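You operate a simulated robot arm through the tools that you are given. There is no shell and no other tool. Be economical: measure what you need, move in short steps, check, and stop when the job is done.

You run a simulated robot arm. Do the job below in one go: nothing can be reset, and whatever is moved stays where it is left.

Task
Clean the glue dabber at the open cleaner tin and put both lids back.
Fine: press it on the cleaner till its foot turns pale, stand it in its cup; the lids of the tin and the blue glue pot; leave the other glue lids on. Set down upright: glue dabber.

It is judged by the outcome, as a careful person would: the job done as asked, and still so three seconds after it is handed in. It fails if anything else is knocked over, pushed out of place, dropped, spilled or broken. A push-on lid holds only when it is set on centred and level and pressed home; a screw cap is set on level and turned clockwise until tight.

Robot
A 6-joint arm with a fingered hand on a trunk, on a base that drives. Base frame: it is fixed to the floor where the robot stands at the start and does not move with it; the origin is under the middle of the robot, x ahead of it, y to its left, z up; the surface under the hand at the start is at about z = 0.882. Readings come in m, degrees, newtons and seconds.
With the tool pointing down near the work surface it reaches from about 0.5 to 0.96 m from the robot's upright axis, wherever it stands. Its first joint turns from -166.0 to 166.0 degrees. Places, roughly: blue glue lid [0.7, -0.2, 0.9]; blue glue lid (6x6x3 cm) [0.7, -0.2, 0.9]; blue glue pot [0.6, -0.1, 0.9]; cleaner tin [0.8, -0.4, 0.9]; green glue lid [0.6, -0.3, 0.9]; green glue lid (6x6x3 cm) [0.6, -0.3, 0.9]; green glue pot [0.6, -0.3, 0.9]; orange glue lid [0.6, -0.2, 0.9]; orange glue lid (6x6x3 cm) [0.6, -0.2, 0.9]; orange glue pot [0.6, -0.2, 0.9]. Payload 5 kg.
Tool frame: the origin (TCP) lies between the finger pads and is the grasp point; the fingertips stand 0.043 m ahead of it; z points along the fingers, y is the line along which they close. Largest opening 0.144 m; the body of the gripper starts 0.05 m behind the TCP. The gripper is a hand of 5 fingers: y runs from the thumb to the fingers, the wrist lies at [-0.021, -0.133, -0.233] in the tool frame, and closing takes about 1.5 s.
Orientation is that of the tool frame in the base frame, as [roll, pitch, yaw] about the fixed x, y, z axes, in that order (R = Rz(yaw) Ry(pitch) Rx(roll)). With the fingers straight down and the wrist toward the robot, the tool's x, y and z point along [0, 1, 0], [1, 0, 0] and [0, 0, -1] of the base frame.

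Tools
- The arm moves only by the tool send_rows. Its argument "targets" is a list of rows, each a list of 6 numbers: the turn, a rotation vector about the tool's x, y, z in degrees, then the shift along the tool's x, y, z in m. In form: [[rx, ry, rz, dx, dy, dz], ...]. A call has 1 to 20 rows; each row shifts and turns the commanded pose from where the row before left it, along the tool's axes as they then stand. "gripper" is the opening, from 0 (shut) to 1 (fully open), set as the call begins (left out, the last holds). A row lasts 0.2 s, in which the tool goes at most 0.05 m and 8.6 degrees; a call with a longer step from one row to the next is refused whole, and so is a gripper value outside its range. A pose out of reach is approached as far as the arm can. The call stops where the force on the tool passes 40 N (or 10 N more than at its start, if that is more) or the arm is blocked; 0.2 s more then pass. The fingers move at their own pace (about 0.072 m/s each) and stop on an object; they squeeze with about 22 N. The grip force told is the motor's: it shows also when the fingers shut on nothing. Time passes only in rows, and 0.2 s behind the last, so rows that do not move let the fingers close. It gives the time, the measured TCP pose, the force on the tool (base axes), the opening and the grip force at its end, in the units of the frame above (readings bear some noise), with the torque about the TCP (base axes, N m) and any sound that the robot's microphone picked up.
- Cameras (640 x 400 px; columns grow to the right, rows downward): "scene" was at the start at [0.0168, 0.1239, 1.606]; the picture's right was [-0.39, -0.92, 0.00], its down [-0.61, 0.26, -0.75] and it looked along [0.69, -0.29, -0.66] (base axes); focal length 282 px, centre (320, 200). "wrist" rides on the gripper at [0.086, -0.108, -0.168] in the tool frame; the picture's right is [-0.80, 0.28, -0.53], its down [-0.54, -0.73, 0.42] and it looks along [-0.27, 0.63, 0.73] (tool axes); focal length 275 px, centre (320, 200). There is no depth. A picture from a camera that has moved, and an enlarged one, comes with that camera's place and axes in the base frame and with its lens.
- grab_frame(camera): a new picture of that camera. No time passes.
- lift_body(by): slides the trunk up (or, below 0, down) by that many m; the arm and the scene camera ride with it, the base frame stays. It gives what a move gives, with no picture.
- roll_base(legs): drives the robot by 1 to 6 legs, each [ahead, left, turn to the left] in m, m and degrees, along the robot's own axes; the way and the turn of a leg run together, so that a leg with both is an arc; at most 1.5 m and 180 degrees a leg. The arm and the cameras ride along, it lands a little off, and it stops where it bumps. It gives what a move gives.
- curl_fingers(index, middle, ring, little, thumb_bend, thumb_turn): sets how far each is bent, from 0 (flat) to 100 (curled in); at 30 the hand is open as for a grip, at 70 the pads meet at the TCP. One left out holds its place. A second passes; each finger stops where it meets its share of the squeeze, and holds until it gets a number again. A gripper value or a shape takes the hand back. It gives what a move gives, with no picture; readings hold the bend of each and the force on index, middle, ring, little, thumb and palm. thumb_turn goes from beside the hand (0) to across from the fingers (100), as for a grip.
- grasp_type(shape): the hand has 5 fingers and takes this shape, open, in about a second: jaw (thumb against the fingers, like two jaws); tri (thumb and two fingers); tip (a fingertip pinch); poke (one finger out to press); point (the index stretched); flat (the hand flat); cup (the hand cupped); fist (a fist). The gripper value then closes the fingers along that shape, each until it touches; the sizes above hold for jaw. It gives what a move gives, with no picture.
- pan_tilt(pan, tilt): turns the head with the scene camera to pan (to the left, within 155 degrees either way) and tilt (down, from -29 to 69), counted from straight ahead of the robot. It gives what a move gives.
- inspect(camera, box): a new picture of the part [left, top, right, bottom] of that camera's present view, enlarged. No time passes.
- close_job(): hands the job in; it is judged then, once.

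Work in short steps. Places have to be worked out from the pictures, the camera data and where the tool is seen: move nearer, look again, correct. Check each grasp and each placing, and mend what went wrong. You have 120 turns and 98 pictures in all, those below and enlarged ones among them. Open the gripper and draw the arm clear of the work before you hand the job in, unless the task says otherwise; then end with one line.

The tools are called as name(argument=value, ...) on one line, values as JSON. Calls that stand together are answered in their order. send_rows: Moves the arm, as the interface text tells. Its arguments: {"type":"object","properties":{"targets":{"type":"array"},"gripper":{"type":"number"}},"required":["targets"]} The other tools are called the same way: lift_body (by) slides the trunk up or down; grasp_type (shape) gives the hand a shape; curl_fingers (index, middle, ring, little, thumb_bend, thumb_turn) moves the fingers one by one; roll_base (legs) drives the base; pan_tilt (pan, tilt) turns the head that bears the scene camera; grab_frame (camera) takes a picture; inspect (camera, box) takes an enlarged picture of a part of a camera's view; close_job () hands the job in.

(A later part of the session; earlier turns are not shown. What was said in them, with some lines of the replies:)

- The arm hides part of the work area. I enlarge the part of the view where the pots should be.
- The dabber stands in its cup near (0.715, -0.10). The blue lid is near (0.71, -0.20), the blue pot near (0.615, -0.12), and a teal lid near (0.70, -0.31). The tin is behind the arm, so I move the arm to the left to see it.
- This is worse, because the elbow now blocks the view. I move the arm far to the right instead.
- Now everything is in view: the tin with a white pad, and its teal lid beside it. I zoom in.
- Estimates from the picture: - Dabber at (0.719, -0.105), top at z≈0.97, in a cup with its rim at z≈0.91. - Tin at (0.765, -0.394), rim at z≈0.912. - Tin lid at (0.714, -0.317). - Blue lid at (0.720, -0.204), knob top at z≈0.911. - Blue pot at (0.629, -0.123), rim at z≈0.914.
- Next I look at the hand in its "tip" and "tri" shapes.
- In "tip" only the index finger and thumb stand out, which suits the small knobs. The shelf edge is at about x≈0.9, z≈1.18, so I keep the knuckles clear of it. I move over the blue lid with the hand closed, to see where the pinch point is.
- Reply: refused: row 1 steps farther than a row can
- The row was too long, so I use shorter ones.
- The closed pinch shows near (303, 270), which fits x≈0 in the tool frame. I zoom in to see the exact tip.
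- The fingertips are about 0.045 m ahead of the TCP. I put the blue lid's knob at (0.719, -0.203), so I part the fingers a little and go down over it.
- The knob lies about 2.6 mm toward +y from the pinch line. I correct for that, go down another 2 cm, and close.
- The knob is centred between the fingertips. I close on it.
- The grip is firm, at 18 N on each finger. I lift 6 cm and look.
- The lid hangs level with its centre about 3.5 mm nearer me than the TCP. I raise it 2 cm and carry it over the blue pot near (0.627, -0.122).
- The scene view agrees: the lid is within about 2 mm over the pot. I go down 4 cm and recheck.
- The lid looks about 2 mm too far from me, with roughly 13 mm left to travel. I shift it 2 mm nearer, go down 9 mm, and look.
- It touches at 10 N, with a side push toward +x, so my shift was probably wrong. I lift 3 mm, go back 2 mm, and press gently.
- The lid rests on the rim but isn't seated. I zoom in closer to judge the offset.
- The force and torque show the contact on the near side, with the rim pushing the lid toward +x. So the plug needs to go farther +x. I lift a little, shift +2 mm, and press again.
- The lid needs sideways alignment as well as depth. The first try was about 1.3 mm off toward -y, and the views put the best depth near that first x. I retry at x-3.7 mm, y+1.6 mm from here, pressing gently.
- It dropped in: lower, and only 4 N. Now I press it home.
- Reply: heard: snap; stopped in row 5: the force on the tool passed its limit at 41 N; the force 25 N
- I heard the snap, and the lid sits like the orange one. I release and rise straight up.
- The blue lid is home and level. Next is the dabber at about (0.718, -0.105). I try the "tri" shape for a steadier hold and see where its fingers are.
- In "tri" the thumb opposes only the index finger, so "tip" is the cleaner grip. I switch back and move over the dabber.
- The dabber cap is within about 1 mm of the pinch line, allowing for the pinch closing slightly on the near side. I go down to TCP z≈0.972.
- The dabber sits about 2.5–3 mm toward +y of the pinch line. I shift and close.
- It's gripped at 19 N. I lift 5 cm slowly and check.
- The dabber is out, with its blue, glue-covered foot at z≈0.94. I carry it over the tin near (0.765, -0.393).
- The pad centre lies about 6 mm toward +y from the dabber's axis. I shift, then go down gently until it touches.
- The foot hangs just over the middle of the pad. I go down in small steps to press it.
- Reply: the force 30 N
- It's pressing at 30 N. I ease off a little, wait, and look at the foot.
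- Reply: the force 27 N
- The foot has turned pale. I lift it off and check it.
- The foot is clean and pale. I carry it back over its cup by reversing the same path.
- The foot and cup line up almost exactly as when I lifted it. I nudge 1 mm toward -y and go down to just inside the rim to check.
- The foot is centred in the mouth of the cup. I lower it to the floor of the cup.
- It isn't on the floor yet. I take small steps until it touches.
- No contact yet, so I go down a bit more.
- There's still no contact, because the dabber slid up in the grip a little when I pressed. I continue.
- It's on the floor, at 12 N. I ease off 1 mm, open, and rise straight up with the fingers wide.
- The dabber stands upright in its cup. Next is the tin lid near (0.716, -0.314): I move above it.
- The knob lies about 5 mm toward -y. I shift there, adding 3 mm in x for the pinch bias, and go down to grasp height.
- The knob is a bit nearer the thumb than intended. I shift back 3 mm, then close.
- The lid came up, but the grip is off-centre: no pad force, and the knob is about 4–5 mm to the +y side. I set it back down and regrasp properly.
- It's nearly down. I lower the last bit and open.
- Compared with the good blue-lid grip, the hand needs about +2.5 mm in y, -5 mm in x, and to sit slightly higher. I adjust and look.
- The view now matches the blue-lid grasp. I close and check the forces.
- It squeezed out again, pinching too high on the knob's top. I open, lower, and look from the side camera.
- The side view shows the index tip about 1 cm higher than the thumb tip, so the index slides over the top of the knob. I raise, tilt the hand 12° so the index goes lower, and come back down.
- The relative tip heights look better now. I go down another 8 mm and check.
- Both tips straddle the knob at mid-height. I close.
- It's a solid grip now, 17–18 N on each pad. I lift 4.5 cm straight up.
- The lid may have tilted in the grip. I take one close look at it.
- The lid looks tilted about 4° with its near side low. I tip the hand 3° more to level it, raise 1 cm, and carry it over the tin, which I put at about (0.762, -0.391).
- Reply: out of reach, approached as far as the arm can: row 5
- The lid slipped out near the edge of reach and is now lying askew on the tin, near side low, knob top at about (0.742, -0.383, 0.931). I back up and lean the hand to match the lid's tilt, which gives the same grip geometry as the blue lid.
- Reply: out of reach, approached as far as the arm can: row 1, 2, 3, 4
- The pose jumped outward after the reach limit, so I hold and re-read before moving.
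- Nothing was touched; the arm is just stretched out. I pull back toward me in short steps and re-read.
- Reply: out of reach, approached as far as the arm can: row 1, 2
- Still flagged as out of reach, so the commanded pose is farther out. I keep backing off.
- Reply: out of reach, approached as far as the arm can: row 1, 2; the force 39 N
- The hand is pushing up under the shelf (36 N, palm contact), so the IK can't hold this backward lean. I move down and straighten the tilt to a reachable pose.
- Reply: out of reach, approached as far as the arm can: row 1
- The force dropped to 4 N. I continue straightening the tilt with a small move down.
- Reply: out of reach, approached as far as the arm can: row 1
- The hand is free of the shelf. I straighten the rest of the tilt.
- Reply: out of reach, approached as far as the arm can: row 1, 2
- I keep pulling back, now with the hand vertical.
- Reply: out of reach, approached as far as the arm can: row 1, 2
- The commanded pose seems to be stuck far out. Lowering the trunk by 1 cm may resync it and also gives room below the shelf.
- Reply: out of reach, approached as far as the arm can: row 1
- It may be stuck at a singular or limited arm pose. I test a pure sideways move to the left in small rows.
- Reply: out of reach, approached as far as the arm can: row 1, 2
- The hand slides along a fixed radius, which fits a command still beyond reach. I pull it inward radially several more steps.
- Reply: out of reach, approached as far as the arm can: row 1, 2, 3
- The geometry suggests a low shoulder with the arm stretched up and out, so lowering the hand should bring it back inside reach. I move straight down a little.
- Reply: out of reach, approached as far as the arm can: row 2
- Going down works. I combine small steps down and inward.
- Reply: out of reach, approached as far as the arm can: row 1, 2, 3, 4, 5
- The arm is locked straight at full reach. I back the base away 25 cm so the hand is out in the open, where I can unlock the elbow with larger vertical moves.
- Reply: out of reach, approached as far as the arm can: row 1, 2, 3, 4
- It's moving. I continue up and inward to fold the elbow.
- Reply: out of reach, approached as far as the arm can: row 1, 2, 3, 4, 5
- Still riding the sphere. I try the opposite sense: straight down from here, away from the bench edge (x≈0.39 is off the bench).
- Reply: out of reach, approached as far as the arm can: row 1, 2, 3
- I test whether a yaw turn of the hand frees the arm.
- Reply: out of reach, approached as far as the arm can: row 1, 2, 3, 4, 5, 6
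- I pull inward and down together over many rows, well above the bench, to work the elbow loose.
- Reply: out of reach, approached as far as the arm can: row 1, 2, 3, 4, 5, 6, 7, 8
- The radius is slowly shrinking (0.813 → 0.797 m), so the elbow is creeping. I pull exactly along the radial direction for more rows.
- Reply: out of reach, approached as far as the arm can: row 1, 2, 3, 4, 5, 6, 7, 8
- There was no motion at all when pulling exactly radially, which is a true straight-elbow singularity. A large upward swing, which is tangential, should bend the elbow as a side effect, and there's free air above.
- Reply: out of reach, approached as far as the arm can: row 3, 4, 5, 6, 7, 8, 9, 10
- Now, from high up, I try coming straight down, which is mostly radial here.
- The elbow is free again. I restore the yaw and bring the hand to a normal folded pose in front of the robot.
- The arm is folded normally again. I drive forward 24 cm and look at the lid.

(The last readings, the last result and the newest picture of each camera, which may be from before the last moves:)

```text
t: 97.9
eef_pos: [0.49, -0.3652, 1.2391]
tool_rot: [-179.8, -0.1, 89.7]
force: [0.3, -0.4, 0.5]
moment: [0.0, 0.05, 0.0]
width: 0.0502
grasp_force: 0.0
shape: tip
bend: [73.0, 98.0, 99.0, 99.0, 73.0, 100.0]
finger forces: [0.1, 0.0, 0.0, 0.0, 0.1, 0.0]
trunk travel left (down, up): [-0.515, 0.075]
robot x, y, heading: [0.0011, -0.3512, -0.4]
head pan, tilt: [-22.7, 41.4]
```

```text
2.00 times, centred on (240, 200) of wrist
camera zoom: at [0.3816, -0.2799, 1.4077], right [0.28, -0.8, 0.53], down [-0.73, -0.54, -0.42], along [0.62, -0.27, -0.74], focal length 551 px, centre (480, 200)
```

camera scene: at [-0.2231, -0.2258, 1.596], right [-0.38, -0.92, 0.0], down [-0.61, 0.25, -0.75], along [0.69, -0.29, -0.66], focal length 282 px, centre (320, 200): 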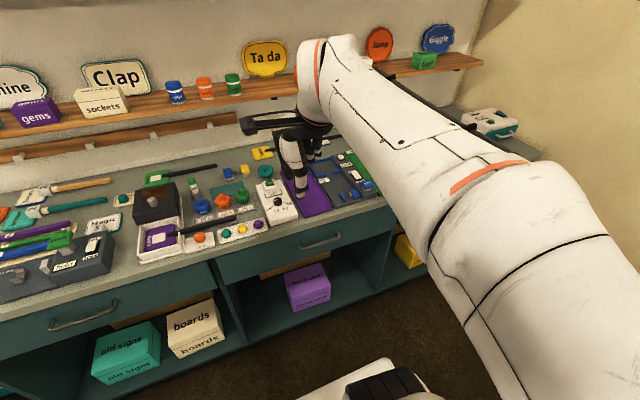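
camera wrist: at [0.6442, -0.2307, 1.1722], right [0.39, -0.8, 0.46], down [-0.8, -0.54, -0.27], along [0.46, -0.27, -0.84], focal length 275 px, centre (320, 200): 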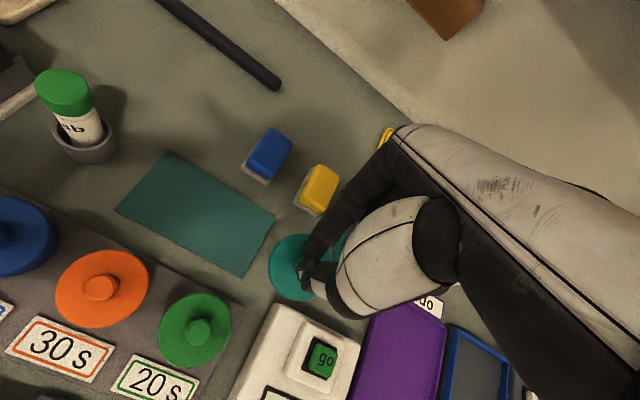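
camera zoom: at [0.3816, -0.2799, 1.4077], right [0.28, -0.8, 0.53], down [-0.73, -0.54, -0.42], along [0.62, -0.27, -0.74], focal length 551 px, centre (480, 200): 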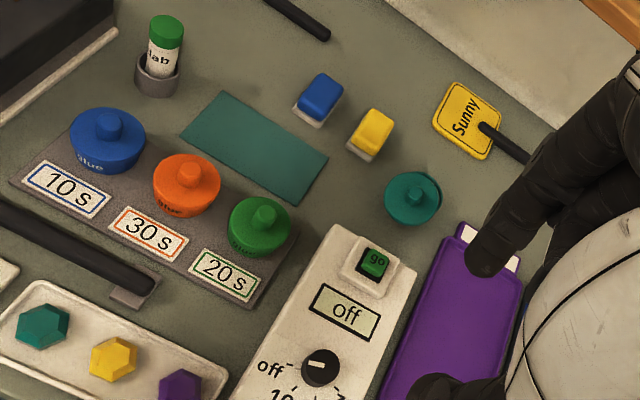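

The lid leans about 11° toward me on the tin, knob top near (0.745, -0.382, 0.931). With the base closer, the back-leaning grip is within reach. I tilt -11° and hover above the knob along its axis.

send_rows(targets=[[-6, 0, 0, 0, 0, 0], [-5, 0, 0, 0, 0, 0], [0, 0, 0, -0.0019, 0.0217, 0.0321], [0, 0, 0, -0.0019, 0.0217, 0.0321], [0, 0, 0, -0.0019, 0.0217, 0.0321], [0, 0, 0, -0.0019, 0.0217, 0.0321], [0, 0, 0, -0.0019, 0.0217, 0.0321], [0, 0, 0, -0.0019, 0.0217, 0.0321], [0, 0, 0, -0.0019, 0.0217, 0.0321], [0, 0, 0, -0.0019, 0.0217, 0.0321], [0, 0, 0, 0, 0, 0]])

inspect(camera="wrist", box=[200, 180, 380, 320])

```text
t: 100.3
eef_pos: [0.7088, -0.3823, 1.0212]
tool_rot: [169.2, -0.2, 89.6]
force: [0.1, 0.4, -1.2]
moment: [0.01, 0.02, -0.02]
width: 0.0505
grasp_force: 0.1
shape: tip
bend: [73.0, 98.0, 99.0, 99.0, 73.0, 100.0]
finger forces: [0.0, 0.0, 0.0, 0.1, 0.0, 0.0]
trunk travel left (down, up): [-0.515, 0.075]
robot x, y, heading: [-0.0009, -0.3511, -0.7]
head pan, tilt: [-22.7, 41.4]
```

```text
2.86 times, centred on (290, 250) of wrist
camera zoom: at [0.5714, -0.297, 1.164], right [0.17, -0.8, 0.58], down [-0.64, -0.54, -0.55], along [0.75, -0.27, -0.6], focal length 786 px, centre (406, 57)
```

zoom: 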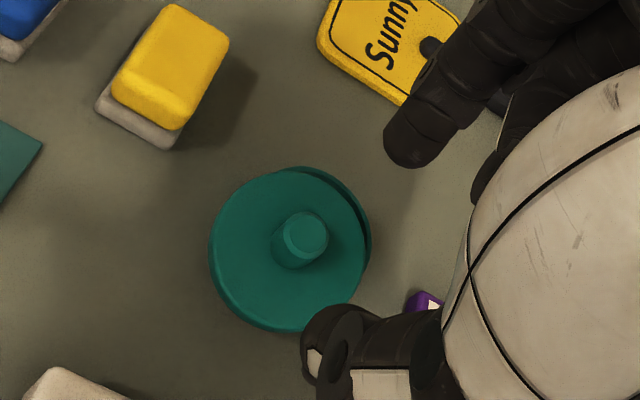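

The knob is 2 cm farther along the tool's y, as planned, and the axis looks parallel. I shift and advance 4.5 cm along the axis, then check.

send_rows(targets=[[0, 0, 0, 0.001, 0.02, 0], [0, 0, 0, 0, 0, 0.02], [0, 0, 0, 0, 0, 0.015], [0, 0, 0, 0, 0, 0.01], [0, 0, 0, 0, 0, 0]])

inspect(camera="wrist", box=[200, 180, 380, 320])

inspect(camera="scene", box=[258, 180, 314, 220])

```text
t: 101.5
eef_pos: [0.7342, -0.3817, 0.9811]
tool_rot: [169.3, -0.1, 89.7]
force: [0.0, 1.2, -1.0]
moment: [0.0, -0.01, 0.0]
width: 0.0502
grasp_force: 0.2
shape: tip
bend: [73.0, 98.0, 99.0, 99.0, 73.0, 100.0]
finger forces: [0.0, 0.0, 0.0, 0.1, 0.0, 0.0]
trunk travel left (down, up): [-0.515, 0.075]
robot x, y, heading: [0.0005, -0.3456, -0.3]
head pan, tilt: [-22.7, 41.4]
```

```text
2.86 times, centred on (290, 250) of wrist
camera zoom: at [0.597, -0.2959, 1.1238], right [0.17, -0.8, 0.58], down [-0.64, -0.54, -0.55], along [0.75, -0.27, -0.6], focal length 786 px, centre (406, 57)
```

zoom: 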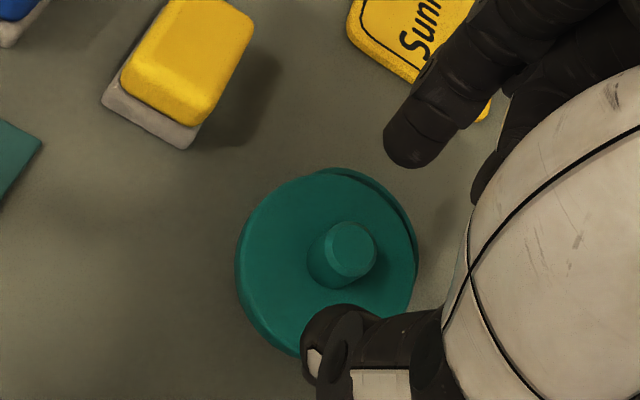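

```text
10.00 times, centred on (286, 200) of scene
camera zoom: at [0.017, -0.2262, 1.596], right [-0.39, -0.92, 0.0], down [-0.61, 0.26, -0.75], along [0.69, -0.29, -0.66], focal length 2821 px, centre (660, 200)
```

zoom: 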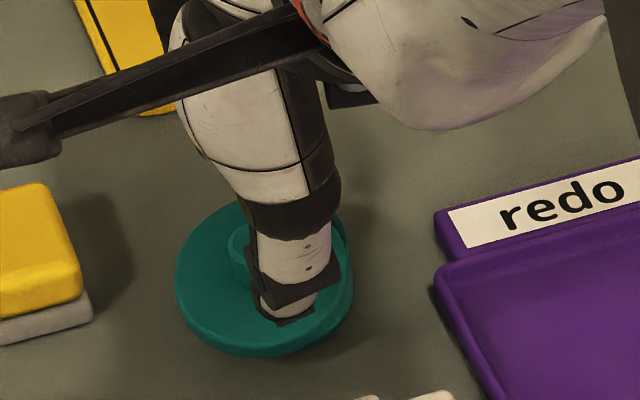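

The knob is aligned within about 3 mm, on the side the pinch naturally closes. I advance 1.9 cm along the axis and close.

send_rows(targets=[[0, 0, 0, 0, 0, 0.01], [0, 0, 0, 0, 0, 0.006], [0, 0, 0, 0, 0, 0.003], [0, 0, 0, 0, 0, 0]])

send_rows(targets=[[0, 0, 0, 0, 0, 0], [0, 0, 0, 0, 0, 0], [0, 0, 0, 0, 0, 0], [0, 0, 0, 0, 0, 0], [0, 0, 0, 0, 0, 0]], gripper=0)

```text
t: 102.5
eef_pos: [0.739, -0.3806, 0.9609]
tool_rot: [169.2, -0.3, 89.7]
force: [-0.5, 0.4, -0.1]
moment: [0.02, 0.02, 0.0]
width: 0.0504
grasp_force: 0.1
shape: tip
bend: [73.0, 98.0, 99.0, 99.0, 73.0, 100.0]
finger forces: [0.1, 0.0, 0.1, 0.0, 0.0, 0.1]
trunk travel left (down, up): [-0.515, 0.075]
robot x, y, heading: [-0.0001, -0.3488, -0.3]
head pan, tilt: [-22.7, 41.4]
```

```text
t: 103.7
eef_pos: [0.7389, -0.38, 0.9614]
tool_rot: [169.3, -0.2, 89.6]
force: [0.0, 0.6, 0.2]
moment: [0.01, 0.02, 0.0]
width: 0.0271
grasp_force: 21.9
shape: tip
bend: [72.0, 100.0, 100.0, 100.0, 76.0, 100.0]
finger forces: [19.1, 0.0, 0.0, 0.0, 19.5, 0.1]
trunk travel left (down, up): [-0.515, 0.075]
robot x, y, heading: [-0.002, -0.3525, -0.3]
head pan, tilt: [-22.7, 41.4]
```

It's gripped at 19 N, wider and so deeper on the pads. I lift 3.5 cm straight up and check.

send_rows(targets=[[0, 0, 0, 0, 0.0022, -0.0115], [0, 0, 0, 0, 0.0022, -0.0115], [0, 0, 0, 0, 0.0023, -0.0114], [0, 0, 0, 0, 0, 0]])

inspect(camera="scene", box=[252, 176, 316, 222])

```text
t: 104.7
eef_pos: [0.7401, -0.3802, 0.9961]
tool_rot: [169.2, -0.2, 89.7]
force: [-0.4, -0.3, 0.4]
moment: [-0.04, 0.01, 0.0]
width: 0.0272
grasp_force: 21.9
shape: tip
bend: [72.0, 100.0, 100.0, 100.0, 76.0, 100.0]
finger forces: [19.1, 0.0, 0.1, 0.0, 19.5, 0.0]
trunk travel left (down, up): [-0.515, 0.075]
robot x, y, heading: [0.0004, -0.3484, -0.5]
head pan, tilt: [-22.7, 41.4]
```

```text
8.70 times, centred on (284, 199) of scene
camera zoom: at [0.0169, -0.2261, 1.596], right [-0.39, -0.92, 0.0], down [-0.61, 0.26, -0.75], along [0.69, -0.29, -0.66], focal length 2453 px, centre (633, 209)
```

zoom: 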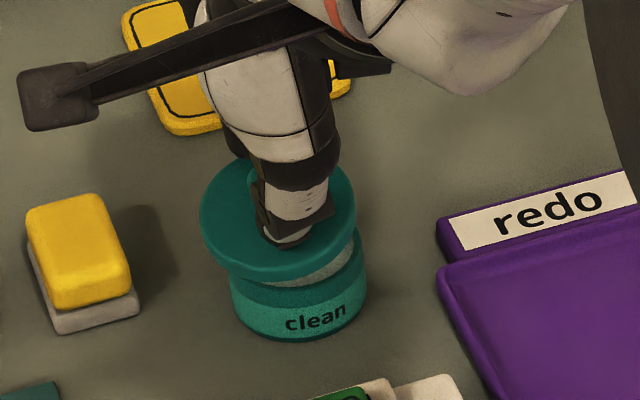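

The lid is held, with only about 4° of lean left, and the tin is in place. I level it +4° and move over the tin by about +21 mm x, -8 mm y.

send_rows(targets=[[4, 0, 0, 0, 0, 0], [0, 0, 0, 0, 0.001, -0.0079], [0, 0, 0, -0.0042, 0.0107, 0.0013], [0, 0, 0, -0.0042, 0.0106, 0.0013], [0, 0, 0, 0, 0, 0]])

inspect(camera="scene", box=[262, 172, 306, 216])

```text
t: 105.9
eef_pos: [0.7597, -0.3878, 1.0059]
tool_rot: [173.2, -0.2, 89.6]
force: [0.2, 0.2, -0.1]
moment: [-0.02, 0.02, -0.04]
width: 0.0272
grasp_force: 21.8
shape: tip
bend: [72.0, 100.0, 100.0, 100.0, 76.0, 100.0]
finger forces: [19.1, 0.1, 0.0, 0.0, 19.5, 0.1]
trunk travel left (down, up): [-0.515, 0.075]
robot x, y, heading: [0.0001, -0.3525, -0.5]
head pan, tilt: [-22.7, 41.4]
```

```text
9.09 times, centred on (284, 194) of scene
camera zoom: at [0.017, -0.2262, 1.596], right [-0.39, -0.92, 0.0], down [-0.61, 0.26, -0.75], along [0.69, -0.29, -0.66], focal length 2564 px, centre (647, 254)
```

zoom: 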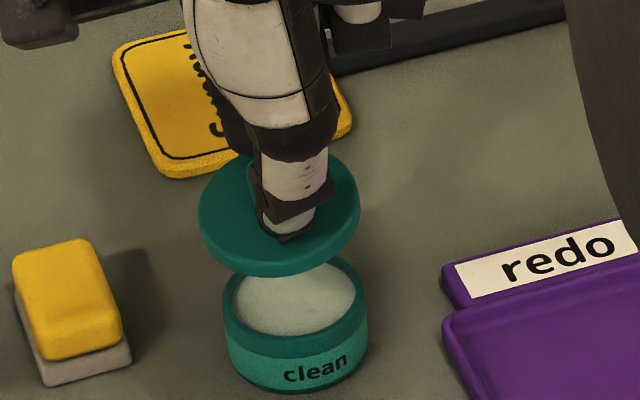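

The lid is nearly level and aligned; it needs about 1.5 mm more toward -y. I shift and go down in steps, watching the force.

send_rows(targets=[[0, 0, 0, -0.0014, 0, 0], [0, 0, 0, 0, -0.0012, 0.01], [0, 0, 0, 0, -0.0012, 0.01], [0, 0, 0, 0, -0.0006, 0.005], [0, 0, 0, 0, 0, 0]])

inspect(camera="scene", box=[268, 182, 302, 216])

```text
t: 107.1
eef_pos: [0.7602, -0.389, 0.9792]
tool_rot: [173.3, -0.1, 89.7]
force: [0.1, -0.6, 0.3]
moment: [0.04, 0.01, 0.0]
width: 0.0253
grasp_force: 22.0
shape: tip
bend: [73.0, 100.0, 100.0, 100.0, 77.0, 100.0]
finger forces: [15.8, 0.0, 0.0, 0.0, 15.6, 0.0]
trunk travel left (down, up): [-0.515, 0.075]
robot x, y, heading: [-0.001, -0.3479, -0.8]
head pan, tilt: [-22.7, 41.4]
```

```text
11.76 times, centred on (285, 199) of scene
camera zoom: at [0.017, -0.2262, 1.596], right [-0.39, -0.92, 0.0], down [-0.61, 0.26, -0.75], along [0.69, -0.29, -0.66], focal length 3318 px, centre (732, 212)
```

zoom: 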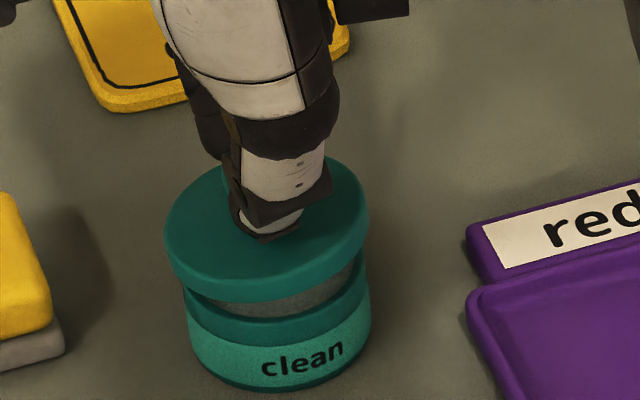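

It needs about 2 mm more toward -y. I shift and keep going down gently until it touches.

send_rows(targets=[[0, 0, 0, -0.002, 0, 0], [0, 0, 0, 0, -0.0004, 0.003], [0, 0, 0, 0, -0.0002, 0.0015], [0, 0, 0, 0, 0, 0]])

```text
t: 108.1
eef_pos: [0.7607, -0.3916, 0.9756]
tool_rot: [173.3, -0.2, 89.6]
force: [0.5, 0.1, 0.3]
moment: [-0.02, 0.0, 0.01]
width: 0.0256
grasp_force: 22.1
shape: tip
bend: [73.0, 100.0, 100.0, 100.0, 77.0, 100.0]
finger forces: [15.7, 0.0, 0.0, 0.0, 15.6, 0.1]
trunk travel left (down, up): [-0.515, 0.075]
robot x, y, heading: [-0.0028, -0.3475, -0.3]
head pan, tilt: [-22.7, 41.4]
```

No contact yet, so I take further small steps.

send_rows(targets=[[0, 0, 0, 0, -0.0002, 0.0015], [0, 0, 0, 0, -0.0002, 0.0015], [0, 0, 0, 0, 0, 0]])

```text
t: 108.9
eef_pos: [0.7608, -0.3896, 0.9717]
tool_rot: [173.2, -0.2, 89.8]
force: [0.4, 0.1, 0.7]
moment: [0.0, 0.02, -0.04]
width: 0.0255
grasp_force: 22.1
shape: tip
bend: [73.0, 100.0, 100.0, 100.0, 77.0, 100.0]
finger forces: [15.7, 0.0, 0.0, 0.1, 15.6, 0.0]
trunk travel left (down, up): [-0.515, 0.075]
robot x, y, heading: [-0.0023, -0.3505, -0.3]
head pan, tilt: [-22.7, 41.4]
```

send_rows(targets=[[0, 0, 0, 0, -0.0002, 0.0015], [0, 0, 0, 0, -0.0002, 0.0015], [0, 0, 0, 0, 0, 0]])

```text
t: 109.7
eef_pos: [0.7611, -0.3916, 0.9695]
tool_rot: [173.2, -0.1, 89.6]
force: [-0.3, -1.2, 3.6]
moment: [0.04, -0.07, 0.02]
width: 0.0255
grasp_force: 22.0
shape: tip
bend: [73.0, 100.0, 100.0, 100.0, 77.0, 100.0]
finger forces: [16.1, 0.1, 0.0, 0.0, 15.8, 0.0]
trunk travel left (down, up): [-0.515, 0.075]
robot x, y, heading: [-0.0008, -0.3507, -0.3]
head pan, tilt: [-22.7, 41.4]
```

First contact at 3.6 N. I check whether it sits centred.

inspect(camera="scene", box=[270, 184, 300, 214])

```text
13.33 times, centred on (285, 199) of scene
camera zoom: at [0.0166, -0.2263, 1.596], right [-0.39, -0.92, 0.0], down [-0.61, 0.26, -0.75], along [0.69, -0.29, -0.66], focal length 3761 px, centre (787, 213)
```

zoom: 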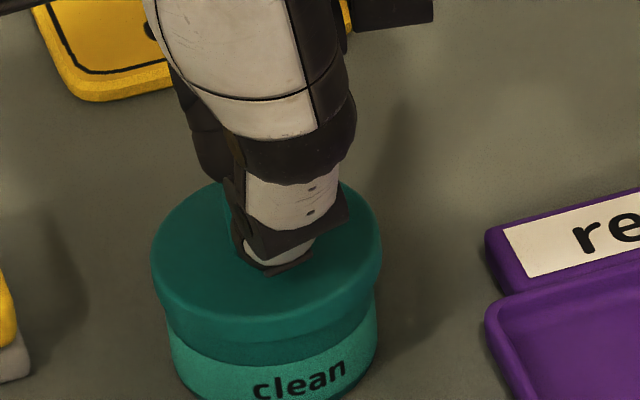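

The lid is about 1.5 mm too far left in the view. I lift 2 mm, shift 1.6 mm toward -y, and press lightly.

send_rows(targets=[[0, 0, 0, 0, 0.0003, -0.0025], [0, 0, 0, -0.0016, 0, 0], [0, 0, 0, 0, -0.0003, 0.0025], [0, 0, 0, 0, -0.0002, 0.0015], [0, 0, 0, 0, -0.0001, 0.001], [0, 0, 0, 0, 0, 0]])

```text
t: 111.1
eef_pos: [0.7608, -0.3933, 0.9682]
tool_rot: [173.1, -0.1, 89.6]
force: [0.5, -1.9, 9.9]
moment: [0.05, -0.05, -0.03]
width: 0.0256
grasp_force: 22.0
shape: tip
bend: [73.0, 100.0, 100.0, 100.0, 77.0, 100.0]
finger forces: [17.4, 0.1, 0.0, 0.0, 17.0, 0.1]
trunk travel left (down, up): [-0.515, 0.075]
robot x, y, heading: [-0.0012, -0.3502, -0.6]
head pan, tilt: [-22.7, 41.4]
```

10 N without a drop, and the pressure is on the +y side. I try a small shift, half a millimetre back in y and 1.5 mm in +x, to the same depth, and compare forces.

send_rows(targets=[[0, 0, 0, 0, 0.0003, -0.003], [0, 0, 0, 0.0006, 0.0015, 0.0002], [0, 0, 0, 0, -0.0003, 0.003], [0, 0, 0, 0, 0, 0]])

```text
t: 112.1
eef_pos: [0.7607, -0.3921, 0.9642]
tool_rot: [173.3, -0.1, 89.8]
force: [-3.6, 3.4, -1.9]
moment: [0.1, 0.17, 0.01]
width: 0.0256
grasp_force: 22.7
shape: tip
bend: [73.0, 100.0, 100.0, 100.0, 77.0, 100.0]
finger forces: [13.8, 0.0, 0.0, 0.0, 17.1, 0.1]
trunk travel left (down, up): [-0.515, 0.075]
robot x, y, heading: [0.0025, -0.3505, -0.1]
head pan, tilt: [-22.7, 41.4]
```

It dropped in: z is 4 mm lower, with no upward force. I relieve the side load slightly and press home.

send_rows(targets=[[0, 0, 0, 0.0006, -0.0006, 0], [0, 0, 0, 0, -0.0002, 0.002], [0, 0, 0, 0, -0.0002, 0.002], [0, 0, 0, 0, -0.0002, 0.002], [0, 0, 0, 0, -0.0002, 0.002], [0, 0, 0, 0, -0.0002, 0.002], [0, 0, 0, 0, 0, 0]])

```text
t: 113.7
eef_pos: [0.761, -0.3926, 0.9604]
tool_rot: [173.0, -0.1, 89.6]
force: [-6.5, 0.5, 26.7]
moment: [0.07, 0.15, -0.02]
width: 0.0274
grasp_force: 22.0
shape: tip
bend: [73.0, 100.0, 100.0, 100.0, 77.0, 100.0]
finger forces: [18.1, 0.1, 0.1, 0.0, 23.8, 0.0]
trunk travel left (down, up): [-0.515, 0.075]
robot x, y, heading: [-0.0012, -0.3486, -0.3]
head pan, tilt: [-22.7, 41.4]
heard: snap
```

Snap heard. I release and rise straight up.

send_rows(targets=[[0, 0, 0, 0, 0.0001, -0.001], [0, 0, 0, 0, 0, 0]])

send_rows(targets=[[0, 0, 0, 0, 0, 0], [0, 0, 0, 0, 0, 0], [0, 0, 0, 0, 0, 0], [0, 0, 0, 0, 0, -0.012], [0, 0, 0, 0, 0, -0.02], [0, 0, 0, 0, 0, -0.03], [0, 0, 0, 0, -0.02, -0.03], [0, 0, 0, 0, -0.035, -0.025], [0, 0, 0, 0, -0.035, -0.025], [0, 0, 0, 0, -0.035, -0.025], [0, 0, 0, 0, -0.035, -0.025], [0, 0, 0, 0, -0.035, -0.02]], gripper=0.4)

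grab_frame(camera="wrist")

```text
t: 114.3
eef_pos: [0.7616, -0.392, 0.9613]
tool_rot: [172.9, -0.2, 89.7]
force: [-3.0, -0.3, 27.6]
moment: [0.09, 0.0, -0.03]
width: 0.0276
grasp_force: 22.0
shape: tip
bend: [73.0, 100.0, 100.0, 100.0, 77.0, 100.0]
finger forces: [19.2, 0.0, 0.0, 0.0, 22.1, 0.0]
trunk travel left (down, up): [-0.515, 0.075]
robot x, y, heading: [0.0, -0.3486, -0.3]
head pan, tilt: [-22.7, 41.4]
```

```text
t: 116.9
eef_pos: [0.5433, -0.3915, 1.1457]
tool_rot: [173.2, -0.1, 89.7]
force: [0.7, 0.7, 0.0]
moment: [0.0, -0.01, -0.02]
width: 0.0577
grasp_force: 0.1
shape: tip
bend: [73.0, 98.0, 99.0, 99.0, 73.0, 100.0]
finger forces: [0.0, 0.0, 0.1, 0.0, 0.1, 0.1]
trunk travel left (down, up): [-0.515, 0.075]
robot x, y, heading: [-0.0033, -0.3479, -0.3]
head pan, tilt: [-22.7, 41.4]
```

```text
1 pictures are left
camera wrist: at [0.4152, -0.3066, 1.2982], right [0.21, -0.8, 0.56], down [-0.67, -0.54, -0.51], along [0.71, -0.27, -0.65], focal length 275 px, centre (320, 200)
```

wrist: 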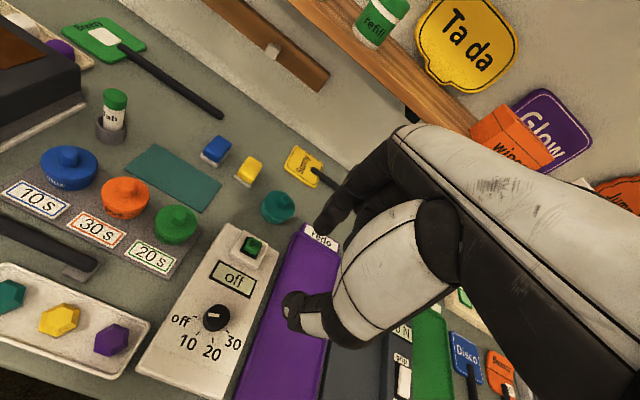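

Both lids are on and the dabber is standing. I use the last picture for one close check.

inspect(camera="wrist", box=[30, 80, 310, 255])

```text
2.29 times, centred on (170, 168) of wrist
camera zoom: at [0.4152, -0.3066, 1.2982], right [0.21, -0.8, 0.56], down [-0.67, -0.54, -0.51], along [0.71, -0.27, -0.65], focal length 629 px, centre (663, 274)
```

zoom: 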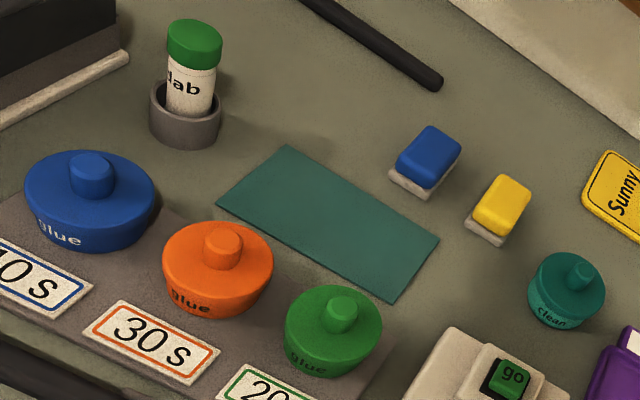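

Both lids are seated level, the dabber stands upright in its cup, and the hand is open and clear. I hand the job in.

close_job()

```text
The job is handed in.
```

The dabber's foot turned pale on the cleaner and it stands upright in its cup. The tin lid and the blue glue lid both snapped home, and the other glue lids stayed on. Along the way the tin lid slipped from the grip once and landed on the tin, and the hand briefly pressed up under the shelf, though nothing was seen to move.
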